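You operate a simulated robot arm through the tools that you are given. There is no shell and no other tool. Be economical: measure what you need, move in short steps, check, and stop when the job is done.

Carry out the task below with a simulated robot arm. There is one attempt and no reset: what you move stays moved.

TASK
Stand the sachet from the top of the tinting bench beside the orange cup. It goes on the side that lies toward x +0.0, y -1.0 (a direction in the base frame), with about 3 cm between them.

It is judged by the outcome, as a careful person would: the job done as asked, and still so three seconds after it is handed in. It fails if anything else is knocked over, pushed out of place, dropped, spilled or broken.

THE ROBOT
A 6-joint arm with a two-finger parallel gripper, fixed in place. Base frame: the origin is at the foot of the arm, x ahead of it, y to its left, z up; the work surface is at about z = 0.85. Lengths are in m, angles in degrees, forces in N, time in s.
With the tool pointing down near the work surface it reaches from about 0.26 to 0.68 m from the base axis. Its first joint turns from -66.0 to 66.0 degrees. Payload 2.9 kg.
Tool frame: the origin (TCP) lies between the finger pads and is the grasp point; the fingertips stand 0.03 m ahead of it; z points along the fingers, y is the line along which they close. The gripper opens to 0.11 m. The fingers are 0.02 m wide and 0.01 m thick; the gripper's body (0.048 by 0.112 m) begins 0.055 m behind the TCP.
Orientation is told as [roll, pitch, yaw] about the base's x, y, z axes, in that order, counted from this pose: with the fingers straight down and closing along the base's y, the tool's x points along the base's -x, its y along +y and its z along -z.

THE INTERFACE
- The arm moves only by the tool send_rows. Its argument "series" is a list of rows, each an object (a shift or turn left out is 0, a gripper value left out holds the last) with "fingers": the gripper command, from -1 (shut) to 1 (fully open), values between in proportion; "xyz": the shift along the base's x, y, z in m, a list of three; "twist": the turn about the base's z in degrees. In form: [{"fingers": fingers, "xyz": [dx, dy, dz], "twist": twist}, ...]. A call has 1 to 10 rows; each row shifts and turns the commanded pose from where the row before left it. A row lasts 0.2 s, in which the tool goes at most 0.05 m and 8.6 degrees; a call with a longer step from one row to the next is refused whole, and so is a gripper value outside its range. A pose out of reach is approached as far as the arm can. The call stops where the force on the tool passes 40 N (or 10 N more than at its start, if that is more) or the arm is blocked; 0.2 s more then pass. The fingers move at their own pace (about 0.108 m/s each) and stop on an object; they squeeze with about 25 N. The grip force told is the motor's: it shows also when the fingers shut on nothing. Time passes only in rows, and 0.2 s behind the last, so rows that do not move let the fingers close. It gives the time, the measured TCP pose, the force on the tool (base axes), the opening and the grip force at its end, in the units of the frame above (readings bear some noise), and new pictures: "views" is both (left out), scene, wrist or none.
- Cameras (640 x 400 px; columns grow to the right, rows downward): "scene" is fixed at [0.0847, 0.4351, 1.3982]; the picture's right is [-0.72, -0.69, 0.00], its down [-0.30, 0.32, -0.90] and it looks along [0.62, -0.65, -0.44] (base axes); focal length 348 px, centre (320, 200). "wrist" rides on the gripper at [-0.036, 0, -0.057] in the tool frame; the picture's right is [0.00, -1.00, 0.00], its down [0.97, 0.00, -0.24] and it looks along [0.24, 0.00, 0.97] (tool axes); focal length 218 px, centre (320, 200).
- pixel_to_xyz(camera, pixels): for up to 12 pixels [column, row] of the newest picture of that camera ("zoom" is the newest enlarged one), the place [x, y, z] in the base frame of the surface seen there, good to about 0.003 m. No time passes.
- inspect(camera, box): a new picture of the part [left, top, right, bottom] of that camera's present view, enlarged. No time passes.
- job_done(): hands the job in; it is judged then, once.

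Work in short steps. Measure before you move; look again where a grasp or a placing could have gone wrong, and mend it. You have 60 turns and 120 pictures in all, the two below and enlarged ones among them. Open the gripper and draw the arm clear of the work before you hand the job in, unless the task says otherwise; then end with one line.

The tools are called after ">>>" as a command line: name --argument value ..., lists and objects as JSON in quotes. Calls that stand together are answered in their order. send_rows: Moves the arm, as the interface text tells. Its arguments: {"type":"object","properties":{"series":{"type":"array","items":{"type":"object","properties":{"fingers":{"type":"number"},"xyz":{"type":"array","items":{"type":"number"}},"twist":{"type":"number"}}}},"views":{"type":"string","enum":["both","scene","wrist","none"]}},"required":["series"]} The other tools are called the same way: pixel_to_xyz (camera, pixels) gives the place of the surface under pixels of a picture; inspect (camera, box) takes an enlarged picture of a part of a camera's view; job_done () hands the job in.

At the start:

```text
clock: 0.0
tcp_pos: [0.4276, -0.1808, 1.1526]
orientation: [0.0, -0.1, 0.0]
ft_force: [0.7, -0.6, -0.6]
grip_width: 0.1098
grip_force: 0.1
```

scene: 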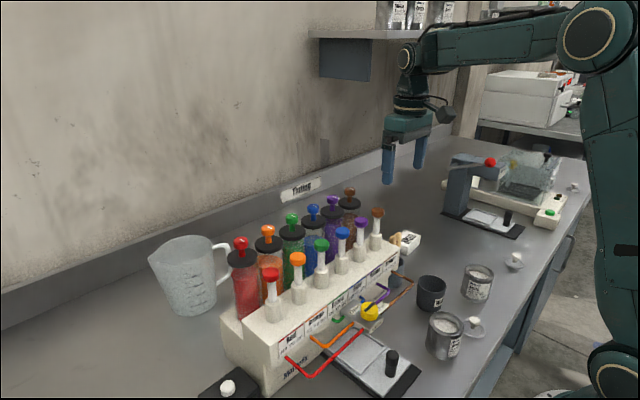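
wrist: 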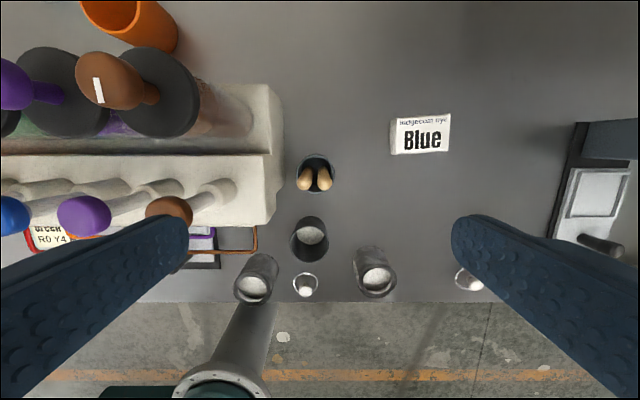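

The wrist view shows the sachet marked "Blue" near (420,133) and the orange cup near (130,25), behind the rack. I'll enlarge both views and measure.

>>> inspect --camera "wrist" --box '[60, 0, 480, 220]'

>>> inspect --camera "scene" --box '[260, 130, 560, 330]'

>>> pixel_to_xyz --camera "wrist" --pixels '[[391, 121], [451, 114], [448, 149], [391, 154], [420, 133], [85, 5], [176, 20], [150, 50], [130, 10], [200, 20], [300, 60], [265, 90]]'

```text
1.52 times, centred on (270, 110) of wrist
```

zoom: 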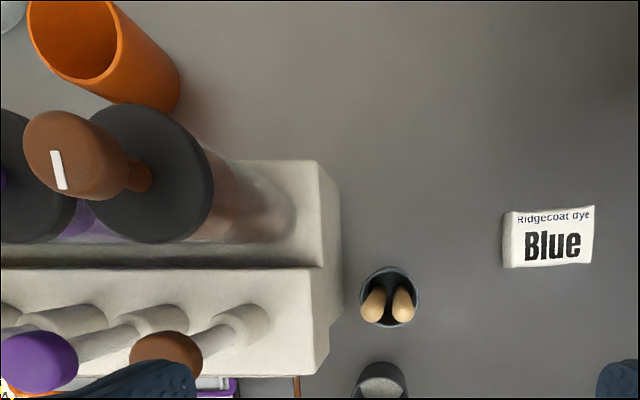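

```text
2.00 times, centred on (410, 230) of scene
```

zoom: 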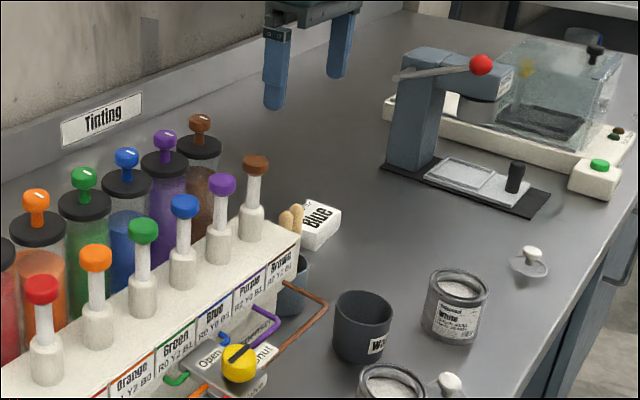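

```text
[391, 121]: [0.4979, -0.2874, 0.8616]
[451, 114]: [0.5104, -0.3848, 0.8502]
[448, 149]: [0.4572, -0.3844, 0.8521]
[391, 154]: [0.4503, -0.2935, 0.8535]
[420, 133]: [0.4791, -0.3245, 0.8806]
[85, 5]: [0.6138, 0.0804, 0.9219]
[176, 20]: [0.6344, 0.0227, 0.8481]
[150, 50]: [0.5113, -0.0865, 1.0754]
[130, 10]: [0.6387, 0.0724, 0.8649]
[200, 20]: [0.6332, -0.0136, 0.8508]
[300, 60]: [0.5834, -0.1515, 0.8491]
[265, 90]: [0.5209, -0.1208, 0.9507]
```

The sachet lies at about (0.48,-0.335), top about z 0.88. The cup is only partly seen, so I'll move to look down on the cup and the space behind the bottles, staying high.

>>> send_rows --series '[{"fingers": 1, "xyz": [0.04, 0.02, 0.02]}, {"xyz": [0.04, 0.02, 0.02]}, {"xyz": [0.03, 0.03, 0.02]}, {"xyz": [0.02, 0.03, 0]}, {"xyz": [0.0, 0.03, 0]}, {"xyz": [0, 0, 0]}]'

```text
clock: 1.4
tcp_pos: [0.5584, -0.0502, 1.2125]
orientation: [0.1, 0.0, 0.0]
ft_force: [-0.3, 0.2, 0.3]
grip_width: 0.11
grip_force: 0.2
```

scene: 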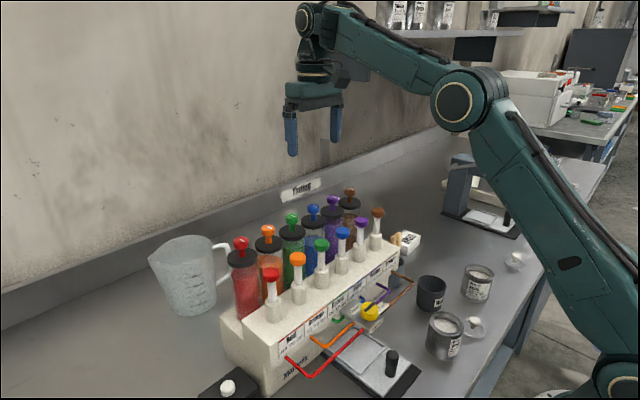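
wrist: 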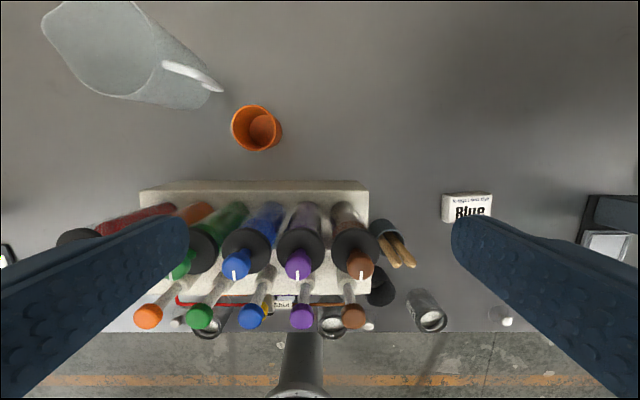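

>>> inspect --camera "wrist" --box '[140, 70, 400, 230]'

>>> pixel_to_xyz --camera "wrist" --pixels '[[232, 128], [278, 119], [281, 132], [248, 107], [262, 150], [265, 131], [222, 87], [250, 183], [330, 183], [366, 183], [300, 130], [350, 235]]'

>>> pixel_to_xyz --camera "wrist" --pixels '[[442, 196], [491, 195], [442, 220], [488, 215], [465, 200], [300, 240], [320, 20], [310, 150], [265, 205], [320, 100]]'

```text
2.46 times, centred on (270, 150) of wrist
```

zoom: 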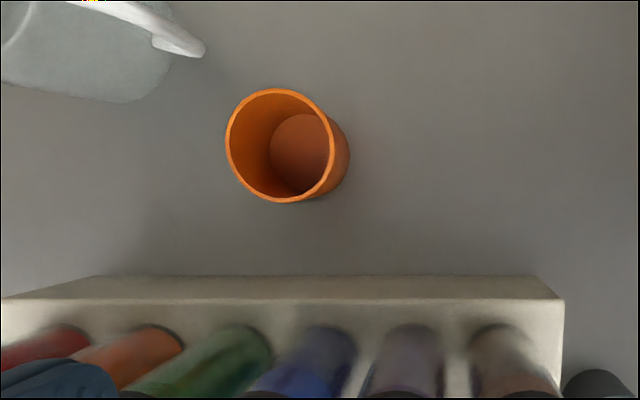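

```text
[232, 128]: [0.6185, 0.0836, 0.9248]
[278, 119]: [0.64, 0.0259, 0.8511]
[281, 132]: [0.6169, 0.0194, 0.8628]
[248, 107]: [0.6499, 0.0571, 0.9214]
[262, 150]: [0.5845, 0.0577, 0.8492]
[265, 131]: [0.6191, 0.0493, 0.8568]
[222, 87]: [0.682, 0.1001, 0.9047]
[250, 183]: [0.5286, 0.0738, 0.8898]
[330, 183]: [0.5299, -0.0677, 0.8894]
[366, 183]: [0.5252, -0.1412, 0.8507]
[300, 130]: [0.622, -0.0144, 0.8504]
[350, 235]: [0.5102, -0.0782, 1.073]
```

```text
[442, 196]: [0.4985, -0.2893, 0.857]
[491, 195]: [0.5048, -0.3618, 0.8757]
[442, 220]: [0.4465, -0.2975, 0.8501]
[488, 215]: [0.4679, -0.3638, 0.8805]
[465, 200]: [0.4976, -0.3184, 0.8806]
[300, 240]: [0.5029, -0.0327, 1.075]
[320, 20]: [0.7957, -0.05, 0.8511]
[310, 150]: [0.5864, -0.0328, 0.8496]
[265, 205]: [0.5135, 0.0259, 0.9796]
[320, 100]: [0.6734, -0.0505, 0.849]
```

The cup centre is about (0.618, 0.052), radius about 0.032, with its -y face at y≈0.020. I'll go above the sachet, turning -90° so the fingers close across its short side and stay out of the 3 cm gap.

>>> send_rows --series '[{"xyz": [-0.008, -0.028, 0], "twist": -8.5}, {"xyz": [-0.008, -0.028, 0], "twist": -8.5}, {"xyz": [-0.008, -0.028, 0], "twist": -8.5}, {"xyz": [-0.008, -0.028, 0], "twist": -8.5}, {"xyz": [-0.008, -0.028, 0], "twist": -8.5}, {"xyz": [-0.008, -0.028, 0], "twist": -8.5}, {"xyz": [-0.008, -0.028, 0], "twist": -8.5}, {"xyz": [-0.008, -0.028, 0], "twist": -8.5}, {"xyz": [-0.008, -0.028, 0], "twist": -8.5}, {"xyz": [-0.008, -0.028, 0], "twist": -8.5}]' --views "none"

>>> send_rows --series '[{"twist": -5, "xyz": [0, 0, -0.04]}, {"xyz": [0, 0, -0.05]}, {"xyz": [0, 0, -0.05]}, {"xyz": [0, 0, -0.03]}, {}]'

```text
clock: 3.6
tcp_pos: [0.4776, -0.3307, 1.213]
orientation: [-0.1, 0.0, -85.2]
ft_force: [0.2, 0.1, 0.2]
grip_width: 0.1098
grip_force: 0.0
```

```text
clock: 4.8
tcp_pos: [0.475, -0.331, 1.0424]
orientation: [0.0, 0.0, -90.0]
ft_force: [0.3, -0.1, -0.5]
grip_width: 0.1101
grip_force: 0.1
```

scene: 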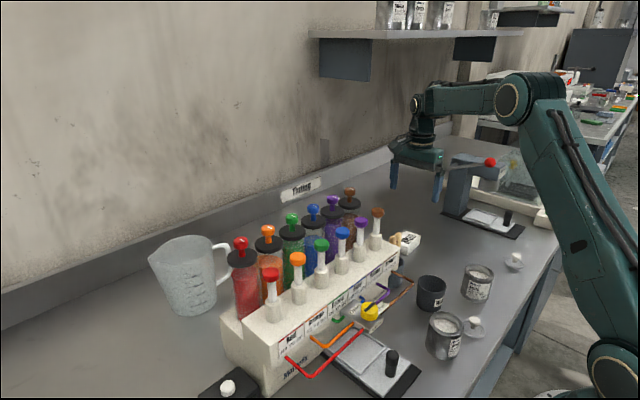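
wrist: 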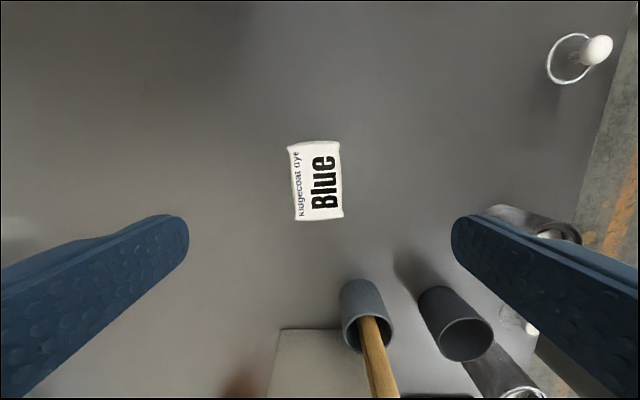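

>>> pixel_to_xyz --camera "wrist" --pixels '[[290, 149], [338, 143], [343, 217], [297, 218], [317, 180], [292, 180], [340, 180], [315, 144], [320, 217], [355, 283], [280, 180], [360, 180]]'

>>> inspect --camera "wrist" --box '[260, 120, 380, 240]'

```text
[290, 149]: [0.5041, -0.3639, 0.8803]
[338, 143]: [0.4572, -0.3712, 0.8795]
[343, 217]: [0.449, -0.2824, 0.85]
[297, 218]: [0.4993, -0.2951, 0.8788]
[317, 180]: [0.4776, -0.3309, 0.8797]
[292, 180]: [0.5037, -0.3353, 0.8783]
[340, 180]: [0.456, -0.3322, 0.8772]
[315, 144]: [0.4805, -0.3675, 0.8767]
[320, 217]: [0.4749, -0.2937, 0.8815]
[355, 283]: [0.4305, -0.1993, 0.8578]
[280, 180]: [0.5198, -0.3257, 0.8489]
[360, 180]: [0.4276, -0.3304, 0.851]
```

```text
3.33 times, centred on (320, 180) of wrist
```

zoom: 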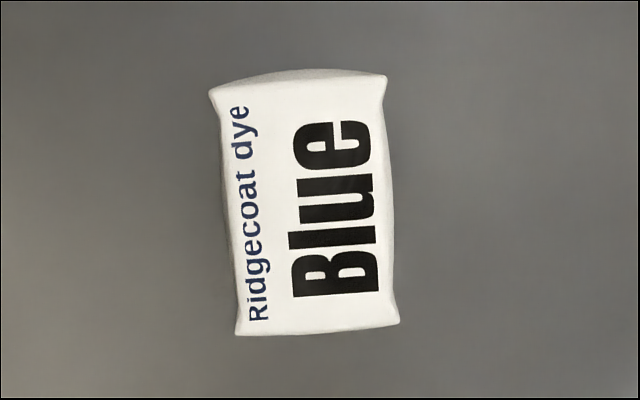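

The sachet is centred at (0.478,-0.332), about 0.075×0.048×0.03, turned about 4°. I'll align, lower so the fingertips are about 4 mm above the bench, and close.

>>> send_rows --series '[{"twist": 4, "xyz": [0.003, -0.001, -0.04]}, {"xyz": [0, 0, -0.05]}, {"xyz": [0, 0, -0.04]}, {"xyz": [0, 0, -0.02]}, {"xyz": [0, 0, -0.008]}, {}]' --views "wrist"

```text
clock: 6.2
tcp_pos: [0.479, -0.3315, 0.8847]
orientation: [0.1, 0.1, -86.1]
ft_force: [-0.5, -0.8, 1.3]
grip_width: 0.1098
grip_force: 0.0
```

wrist: 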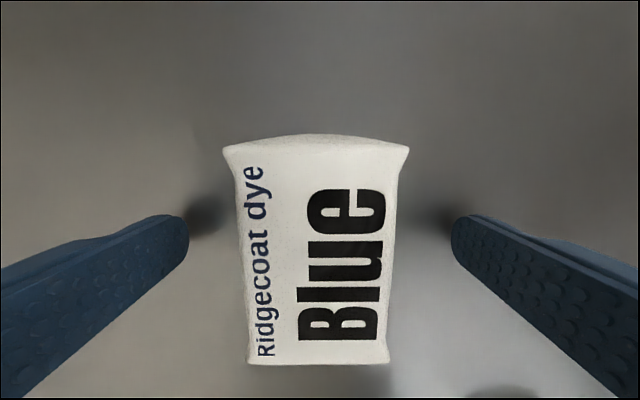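

Aligned and between the fingers; I'll close.

>>> send_rows --series '[{"fingers": -1}, {}, {}, {}, {}]' --views "wrist"

```text
clock: 7.4
tcp_pos: [0.4788, -0.333, 0.8854]
orientation: [0.0, 0.1, -86.0]
ft_force: [-0.6, 0.3, -0.3]
grip_width: 0.0545
grip_force: 24.9
```

wrist: 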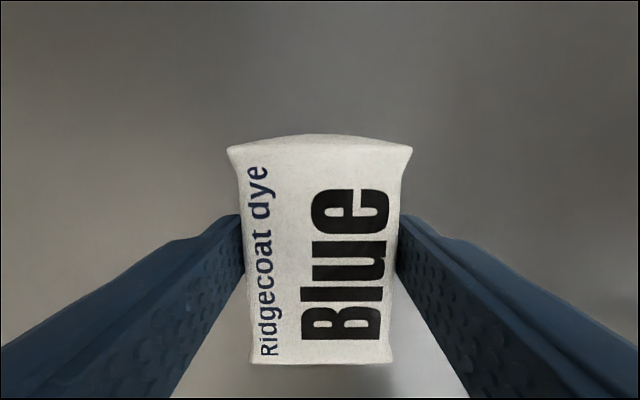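

Gripped at 0.0545 m. I'll lift straight up and check.

>>> send_rows --series '[{"xyz": [0, 0, 0.02]}, {"xyz": [0, 0, 0.04]}, {"xyz": [0, 0, 0.05]}, {"xyz": [0, 0, 0.05]}, {"xyz": [0, 0, 0.05]}, {"xyz": [0, 0, 0.05]}, {"xyz": [0, 0, 0.04]}, {}]'

```text
clock: 9.2
tcp_pos: [0.4772, -0.3331, 1.1837]
orientation: [0.0, 0.0, -86.0]
ft_force: [0.4, -0.1, -0.9]
grip_width: 0.0549
grip_force: 24.9
```

scene: 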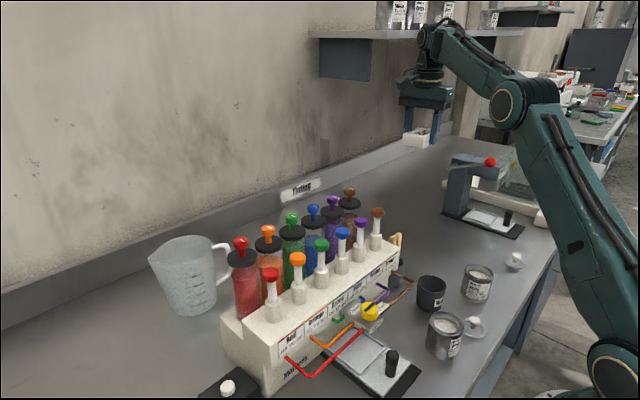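
wrist: 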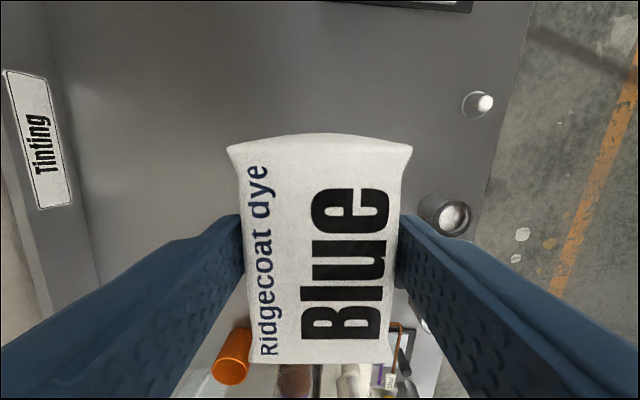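

Held well. I'll measure the sachet's ends relative to the TCP.

>>> pixel_to_xyz --camera "wrist" --pixels '[[254, 358], [320, 360], [386, 360], [230, 150], [320, 140], [408, 150], [320, 250], [250, 255], [390, 255]]'

```text
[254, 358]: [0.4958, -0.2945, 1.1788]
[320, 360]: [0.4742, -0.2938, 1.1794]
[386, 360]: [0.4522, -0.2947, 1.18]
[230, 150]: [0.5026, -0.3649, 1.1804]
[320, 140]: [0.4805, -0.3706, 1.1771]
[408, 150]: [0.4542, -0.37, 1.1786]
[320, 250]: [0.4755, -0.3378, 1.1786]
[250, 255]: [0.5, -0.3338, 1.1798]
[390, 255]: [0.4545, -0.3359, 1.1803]
```

>>> pixel_to_xyz --camera "scene" --pixels '[[345, 80], [315, 36], [372, 78], [372, 45], [200, 100], [100, 200], [250, 215], [300, 190]]'

```text
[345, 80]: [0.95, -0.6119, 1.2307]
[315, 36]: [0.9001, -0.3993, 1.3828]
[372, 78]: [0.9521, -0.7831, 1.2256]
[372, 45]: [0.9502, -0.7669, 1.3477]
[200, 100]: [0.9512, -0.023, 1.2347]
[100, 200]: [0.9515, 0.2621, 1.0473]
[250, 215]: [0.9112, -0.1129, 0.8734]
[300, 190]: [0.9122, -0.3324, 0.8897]
```

The wall and shelf are far away (x>0.9). I'll carry the sachet out in x, then in y, high above the bottles, to above the target TCP (0.618,-0.050).

>>> send_rows --series '[{"xyz": [0.035, 0, 0], "twist": -2}, {"xyz": [0.035, 0.01, 0], "twist": -2}, {"xyz": [0.035, 0.033, 0]}, {"xyz": [0.03, 0.035, 0]}, {"xyz": [0.006, 0.04, 0]}, {"xyz": [0, 0.04, 0]}, {"xyz": [0, 0.04, 0]}, {"xyz": [0, 0.04, 0]}, {"xyz": [0, 0.035, 0]}, {"xyz": [0, 0.01, 0]}]' --views "both"

```text
clock: 11.4
tcp_pos: [0.5726, -0.0247, 1.1599]
orientation: [0.0, 0.0, -90.1]
ft_force: [-0.8, -0.4, -1.6]
grip_width: 0.0544
grip_force: 24.3
out of reach, approached as far as the arm can: row 1, 2, 3, 4
```

scene: 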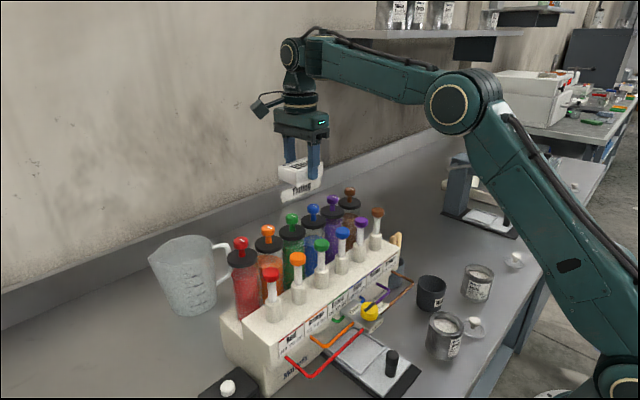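
wrist: 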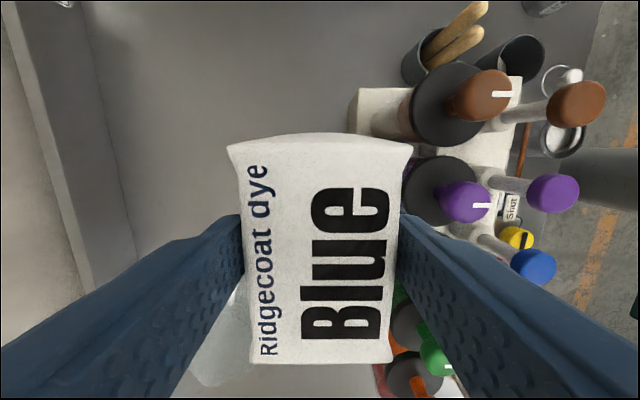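

The arm's reach clipped the path; the tool is at (0.573,-0.025,1.160), clear above the bottles. I'll correct to x 0.618, y -0.050.

>>> send_rows --series '[{"xyz": [0.025, -0.013, 0]}, {"xyz": [0.02, -0.012, 0]}, {}]' --views "none"

```text
clock: 12.2
tcp_pos: [0.6081, -0.0501, 1.156]
orientation: [-0.1, 0.0, -90.1]
ft_force: [-1.1, -0.4, -0.4]
grip_width: 0.0546
grip_force: 24.8
out of reach, approached as far as the arm can: row 2
```

Reach-limited at x 0.608 here; there is still clearance of the bottles (back at x≈0.53). I'll lower and re-check x as reach grows.

>>> send_rows --series '[{"xyz": [0, 0, -0.04]}, {"xyz": [0.005, 0, -0.05]}, {"xyz": [0.005, 0, -0.05]}, {"xyz": [0, 0, -0.03]}, {}]' --views "both"

```text
refused: row 2 steps farther than a row can; nothing moved
```

>>> send_rows --series '[{"xyz": [0, 0, -0.04]}, {"xyz": [0.005, 0, -0.045]}, {"xyz": [0.005, 0, -0.045]}, {"xyz": [0, 0, -0.04]}, {}]' --views "both"

```text
clock: 13.4
tcp_pos: [0.6215, -0.0483, 0.9877]
orientation: [0.0, 0.0, -90.0]
ft_force: [0.2, -0.3, -1.8]
grip_width: 0.0547
grip_force: 25.1
```

scene: 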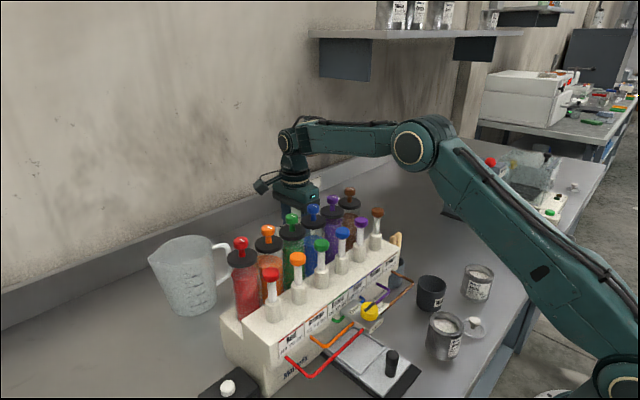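
wrist: 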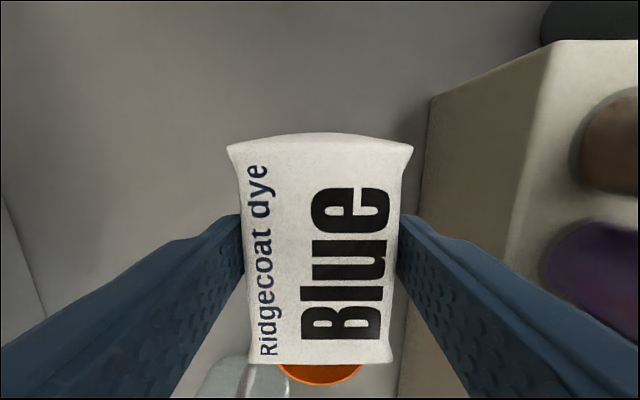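

The cup's orange rim is centred under the sachet's end (318,372), so it is lined up in x. I'll lower to just above the bench (grasp height was z 0.885).

>>> send_rows --series '[{"xyz": [-0.002, -0.001, -0.035]}, {"xyz": [-0.001, 0, -0.035]}, {"xyz": [0, 0, -0.015]}, {}]' --views "both"

```text
clock: 14.4
tcp_pos: [0.6157, -0.0508, 0.9005]
orientation: [0.0, 0.0, -90.0]
ft_force: [-0.1, -0.2, -1.1]
grip_width: 0.0545
grip_force: 24.4
```

scene: 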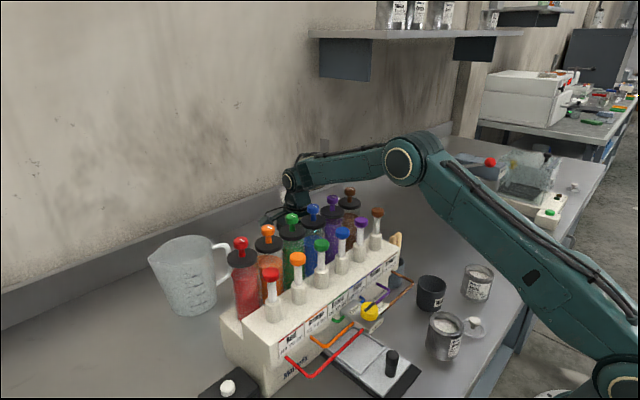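
wrist: 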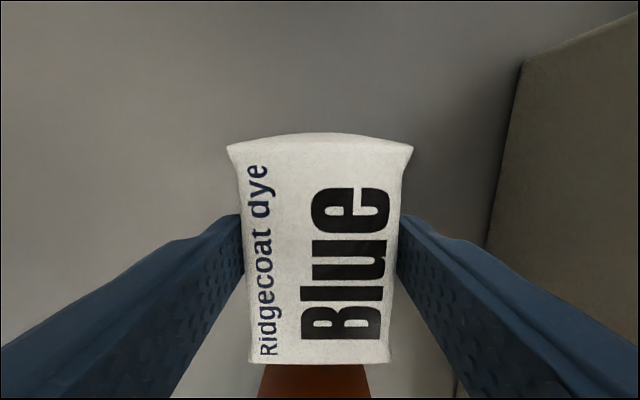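

I'll check the forearm's clearance over the bottle stoppers and where the cup's side is relative to the sachet before the last 1.5 cm.

>>> pixel_to_xyz --camera "scene" --pixels '[[345, 182], [320, 187], [375, 178], [400, 186], [430, 205], [349, 190], [333, 200], [375, 212]]'

>>> pixel_to_xyz --camera "wrist" --pixels '[[310, 368], [310, 385], [280, 380], [340, 380], [320, 360], [320, 355], [262, 380], [362, 380]]'

>>> inspect --camera "scene" --box '[250, 120, 450, 250]'

```text
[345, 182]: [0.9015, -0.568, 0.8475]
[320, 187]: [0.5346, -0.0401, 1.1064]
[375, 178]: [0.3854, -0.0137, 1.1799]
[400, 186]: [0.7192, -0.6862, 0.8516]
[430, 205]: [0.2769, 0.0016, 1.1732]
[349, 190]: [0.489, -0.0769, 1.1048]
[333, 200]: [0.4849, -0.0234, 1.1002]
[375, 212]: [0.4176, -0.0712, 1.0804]
```

```text
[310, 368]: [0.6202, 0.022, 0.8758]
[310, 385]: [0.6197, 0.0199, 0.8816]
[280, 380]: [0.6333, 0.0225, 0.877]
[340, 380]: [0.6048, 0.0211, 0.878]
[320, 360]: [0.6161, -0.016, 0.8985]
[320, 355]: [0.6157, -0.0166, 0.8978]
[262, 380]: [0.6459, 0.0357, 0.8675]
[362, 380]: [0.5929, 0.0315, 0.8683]
```

```text
3.08 times, centred on (350, 185) of scene
```

zoom: 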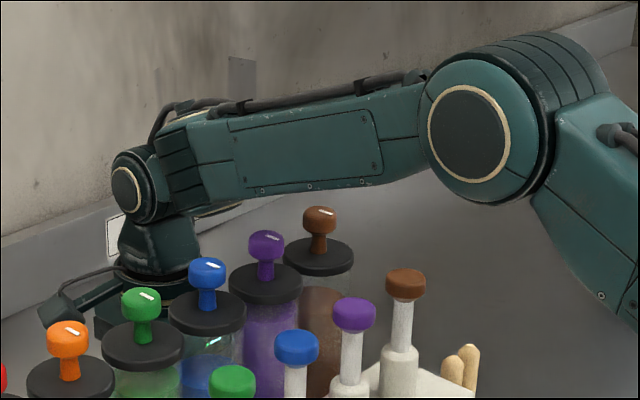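

The forearm's underside runs close over the purple stopper; I'll measure it exactly.

>>> pixel_to_xyz --camera "zoom" --pixels '[[215, 203], [240, 198], [270, 194], [300, 190], [330, 187], [360, 185], [265, 234], [320, 208], [207, 260], [195, 250], [190, 280], [150, 270]]'

```text
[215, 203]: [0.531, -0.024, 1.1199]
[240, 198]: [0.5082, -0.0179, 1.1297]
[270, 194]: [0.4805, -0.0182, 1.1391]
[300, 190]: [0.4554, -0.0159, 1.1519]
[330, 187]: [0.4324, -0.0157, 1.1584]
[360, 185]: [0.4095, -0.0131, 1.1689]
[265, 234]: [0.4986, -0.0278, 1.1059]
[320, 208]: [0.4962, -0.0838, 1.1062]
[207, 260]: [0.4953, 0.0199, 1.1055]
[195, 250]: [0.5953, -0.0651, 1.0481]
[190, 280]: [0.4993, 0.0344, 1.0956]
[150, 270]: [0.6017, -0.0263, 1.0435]
```

The forearm edge is about 2.2 cm above the purple stopper (1.128 against 1.106); the remaining 1.4 cm descent should clear it by about 1 cm. I'll go in small steps and check midway.

>>> send_rows --series '[{"xyz": [0.001, 0, -0.004]}, {"xyz": [0.001, 0, -0.003]}, {}]' --views "none"

>>> inspect --camera "scene" --box '[270, 130, 400, 230]'

```text
clock: 15.2
tcp_pos: [0.6184, -0.0522, 0.8944]
orientation: [0.0, 0.0, -90.1]
ft_force: [-0.2, -0.1, -1.1]
grip_width: 0.0547
grip_force: 24.9
```

```text
4.00 times, centred on (335, 180) of scene
```

zoom: 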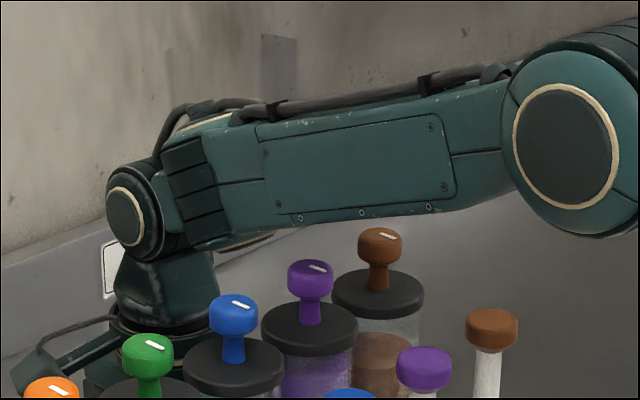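

Clear gap remains between the forearm and the purple (310,265) and brown (380,232) stoppers, none displaced. I'll lower the last 7 mm.

>>> send_rows --series '[{"xyz": [0, 0.001, -0.004]}, {"xyz": [0, 0.001, -0.003]}, {}]' --views "wrist"

>>> inspect --camera "scene" --box '[270, 130, 400, 230]'

```text
clock: 16.0
tcp_pos: [0.6193, -0.0483, 0.8873]
orientation: [0.0, 0.0, -90.0]
ft_force: [-0.5, 0.3, -1.5]
grip_width: 0.0547
grip_force: 25.4
```

wrist: 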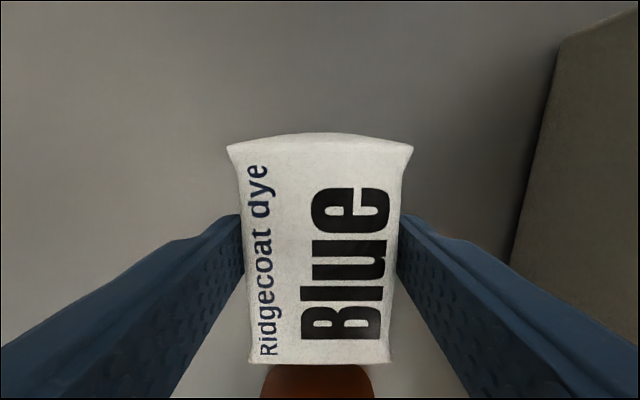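

```text
4.00 times, centred on (335, 180) of scene
```

zoom: 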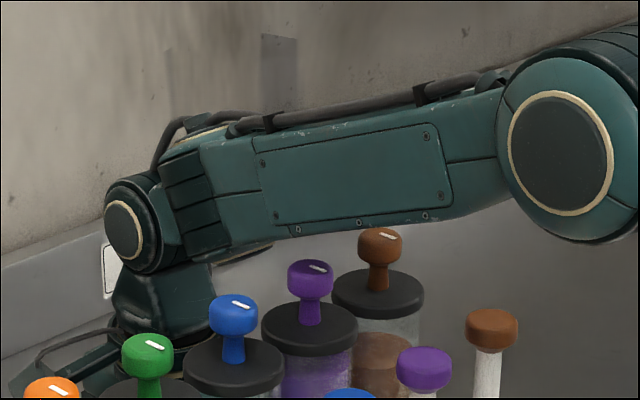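

Still clear. I'll measure the gap before releasing.

>>> pixel_to_xyz --camera "wrist" --pixels '[[320, 361], [300, 363], [355, 361], [320, 372], [320, 385], [265, 385], [370, 385], [300, 372]]'

```text
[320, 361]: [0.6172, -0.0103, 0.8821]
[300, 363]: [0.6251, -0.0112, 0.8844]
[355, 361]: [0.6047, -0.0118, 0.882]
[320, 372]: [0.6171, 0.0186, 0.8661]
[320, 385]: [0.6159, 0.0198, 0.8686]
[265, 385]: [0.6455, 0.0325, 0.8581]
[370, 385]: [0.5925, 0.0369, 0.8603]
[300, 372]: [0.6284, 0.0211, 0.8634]
```

The gap is 0.030 m as wanted. I'll lower 1.5 mm to contact, open partly, and look.

>>> send_rows --series '[{"xyz": [0, 0, -0.0015]}, {}, {"fingers": -0.2}, {"fingers": 0.2}, {"fingers": 0.5}, {}]' --views "wrist"

```text
clock: 17.4
tcp_pos: [0.6178, -0.0491, 0.8871]
orientation: [0.0, 0.0, -90.0]
ft_force: [-1.5, 0.7, -0.4]
grip_width: 0.0824
grip_force: 0.0
```

wrist: 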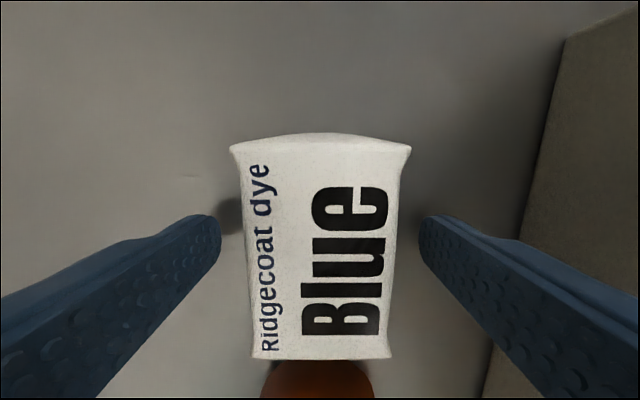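

Released, sachet resting flat. I'll rise straight up.

>>> send_rows --series '[{"xyz": [0, 0, 0.02]}, {"xyz": [0, 0, 0.04]}, {"xyz": [0, 0, 0.045]}, {"xyz": [0, 0, 0.045]}, {"xyz": [-0.005, 0, 0.045]}, {"xyz": [-0.01, 0, 0.045]}, {"xyz": [-0.01, 0, 0.04]}, {"xyz": [-0.03, -0.01, 0.03]}, {}]'

```text
clock: 19.4
tcp_pos: [0.5659, -0.0594, 1.1948]
orientation: [0.0, 0.0, -90.0]
ft_force: [-0.1, 1.2, 1.1]
grip_width: 0.0823
grip_force: 0.2
```

scene: 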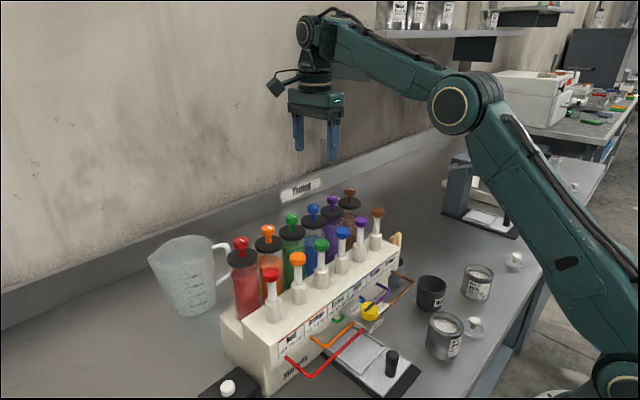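
wrist: 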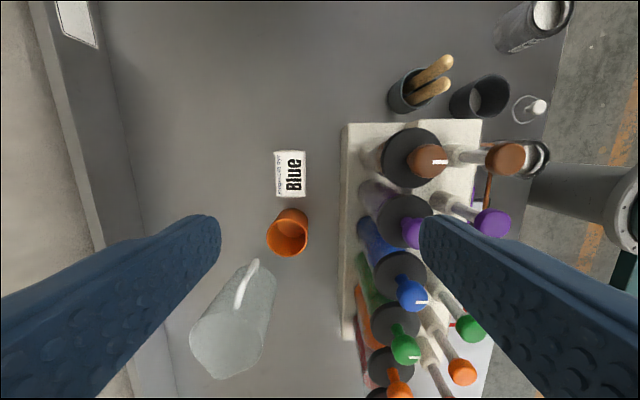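

The sachet stands by the cup on its -y side, and everything else is in place. I'll verify the gap, then draw the arm back.

>>> pixel_to_xyz --camera "wrist" --pixels '[[291, 195], [278, 194], [304, 195], [290, 152], [292, 210], [290, 175], [268, 230], [308, 230]]'

>>> send_rows --series '[{"xyz": [-0.03, -0.03, 0.01]}, {"xyz": [-0.03, -0.035, 0]}, {"xyz": [-0.03, -0.035, 0]}, {"xyz": [-0.03, -0.03, 0]}, {}]'

```text
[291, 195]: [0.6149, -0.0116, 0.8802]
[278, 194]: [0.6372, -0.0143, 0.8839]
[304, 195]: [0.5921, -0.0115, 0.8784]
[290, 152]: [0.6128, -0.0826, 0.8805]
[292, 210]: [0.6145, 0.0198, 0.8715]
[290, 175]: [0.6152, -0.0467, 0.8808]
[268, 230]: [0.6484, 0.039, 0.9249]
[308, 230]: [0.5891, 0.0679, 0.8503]
```

```text
clock: 20.6
tcp_pos: [0.4456, -0.1867, 1.2058]
orientation: [0.2, 0.0, -90.0]
ft_force: [0.0, -0.6, 0.0]
grip_width: 0.0823
grip_force: 0.0
```

scene: 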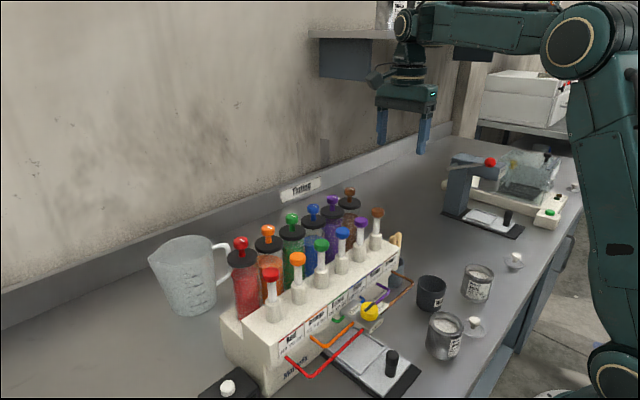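
wrist: 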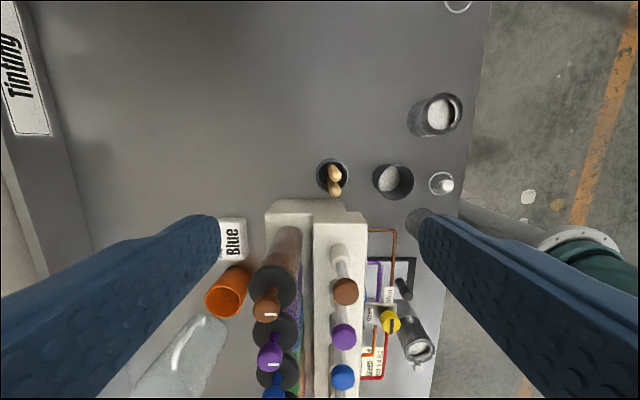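

The gap measures about 3.1 cm, the sachet is lined up with the cup, and the arm is clear. I'm handing in.

>>> job_done

```text
The job is handed in.
```

The "Blue" sachet now rests flat, label up, on the -y side of the orange cup with a measured gap of about 3 cm; nothing else was moved, and the arm is clear with the gripper open.
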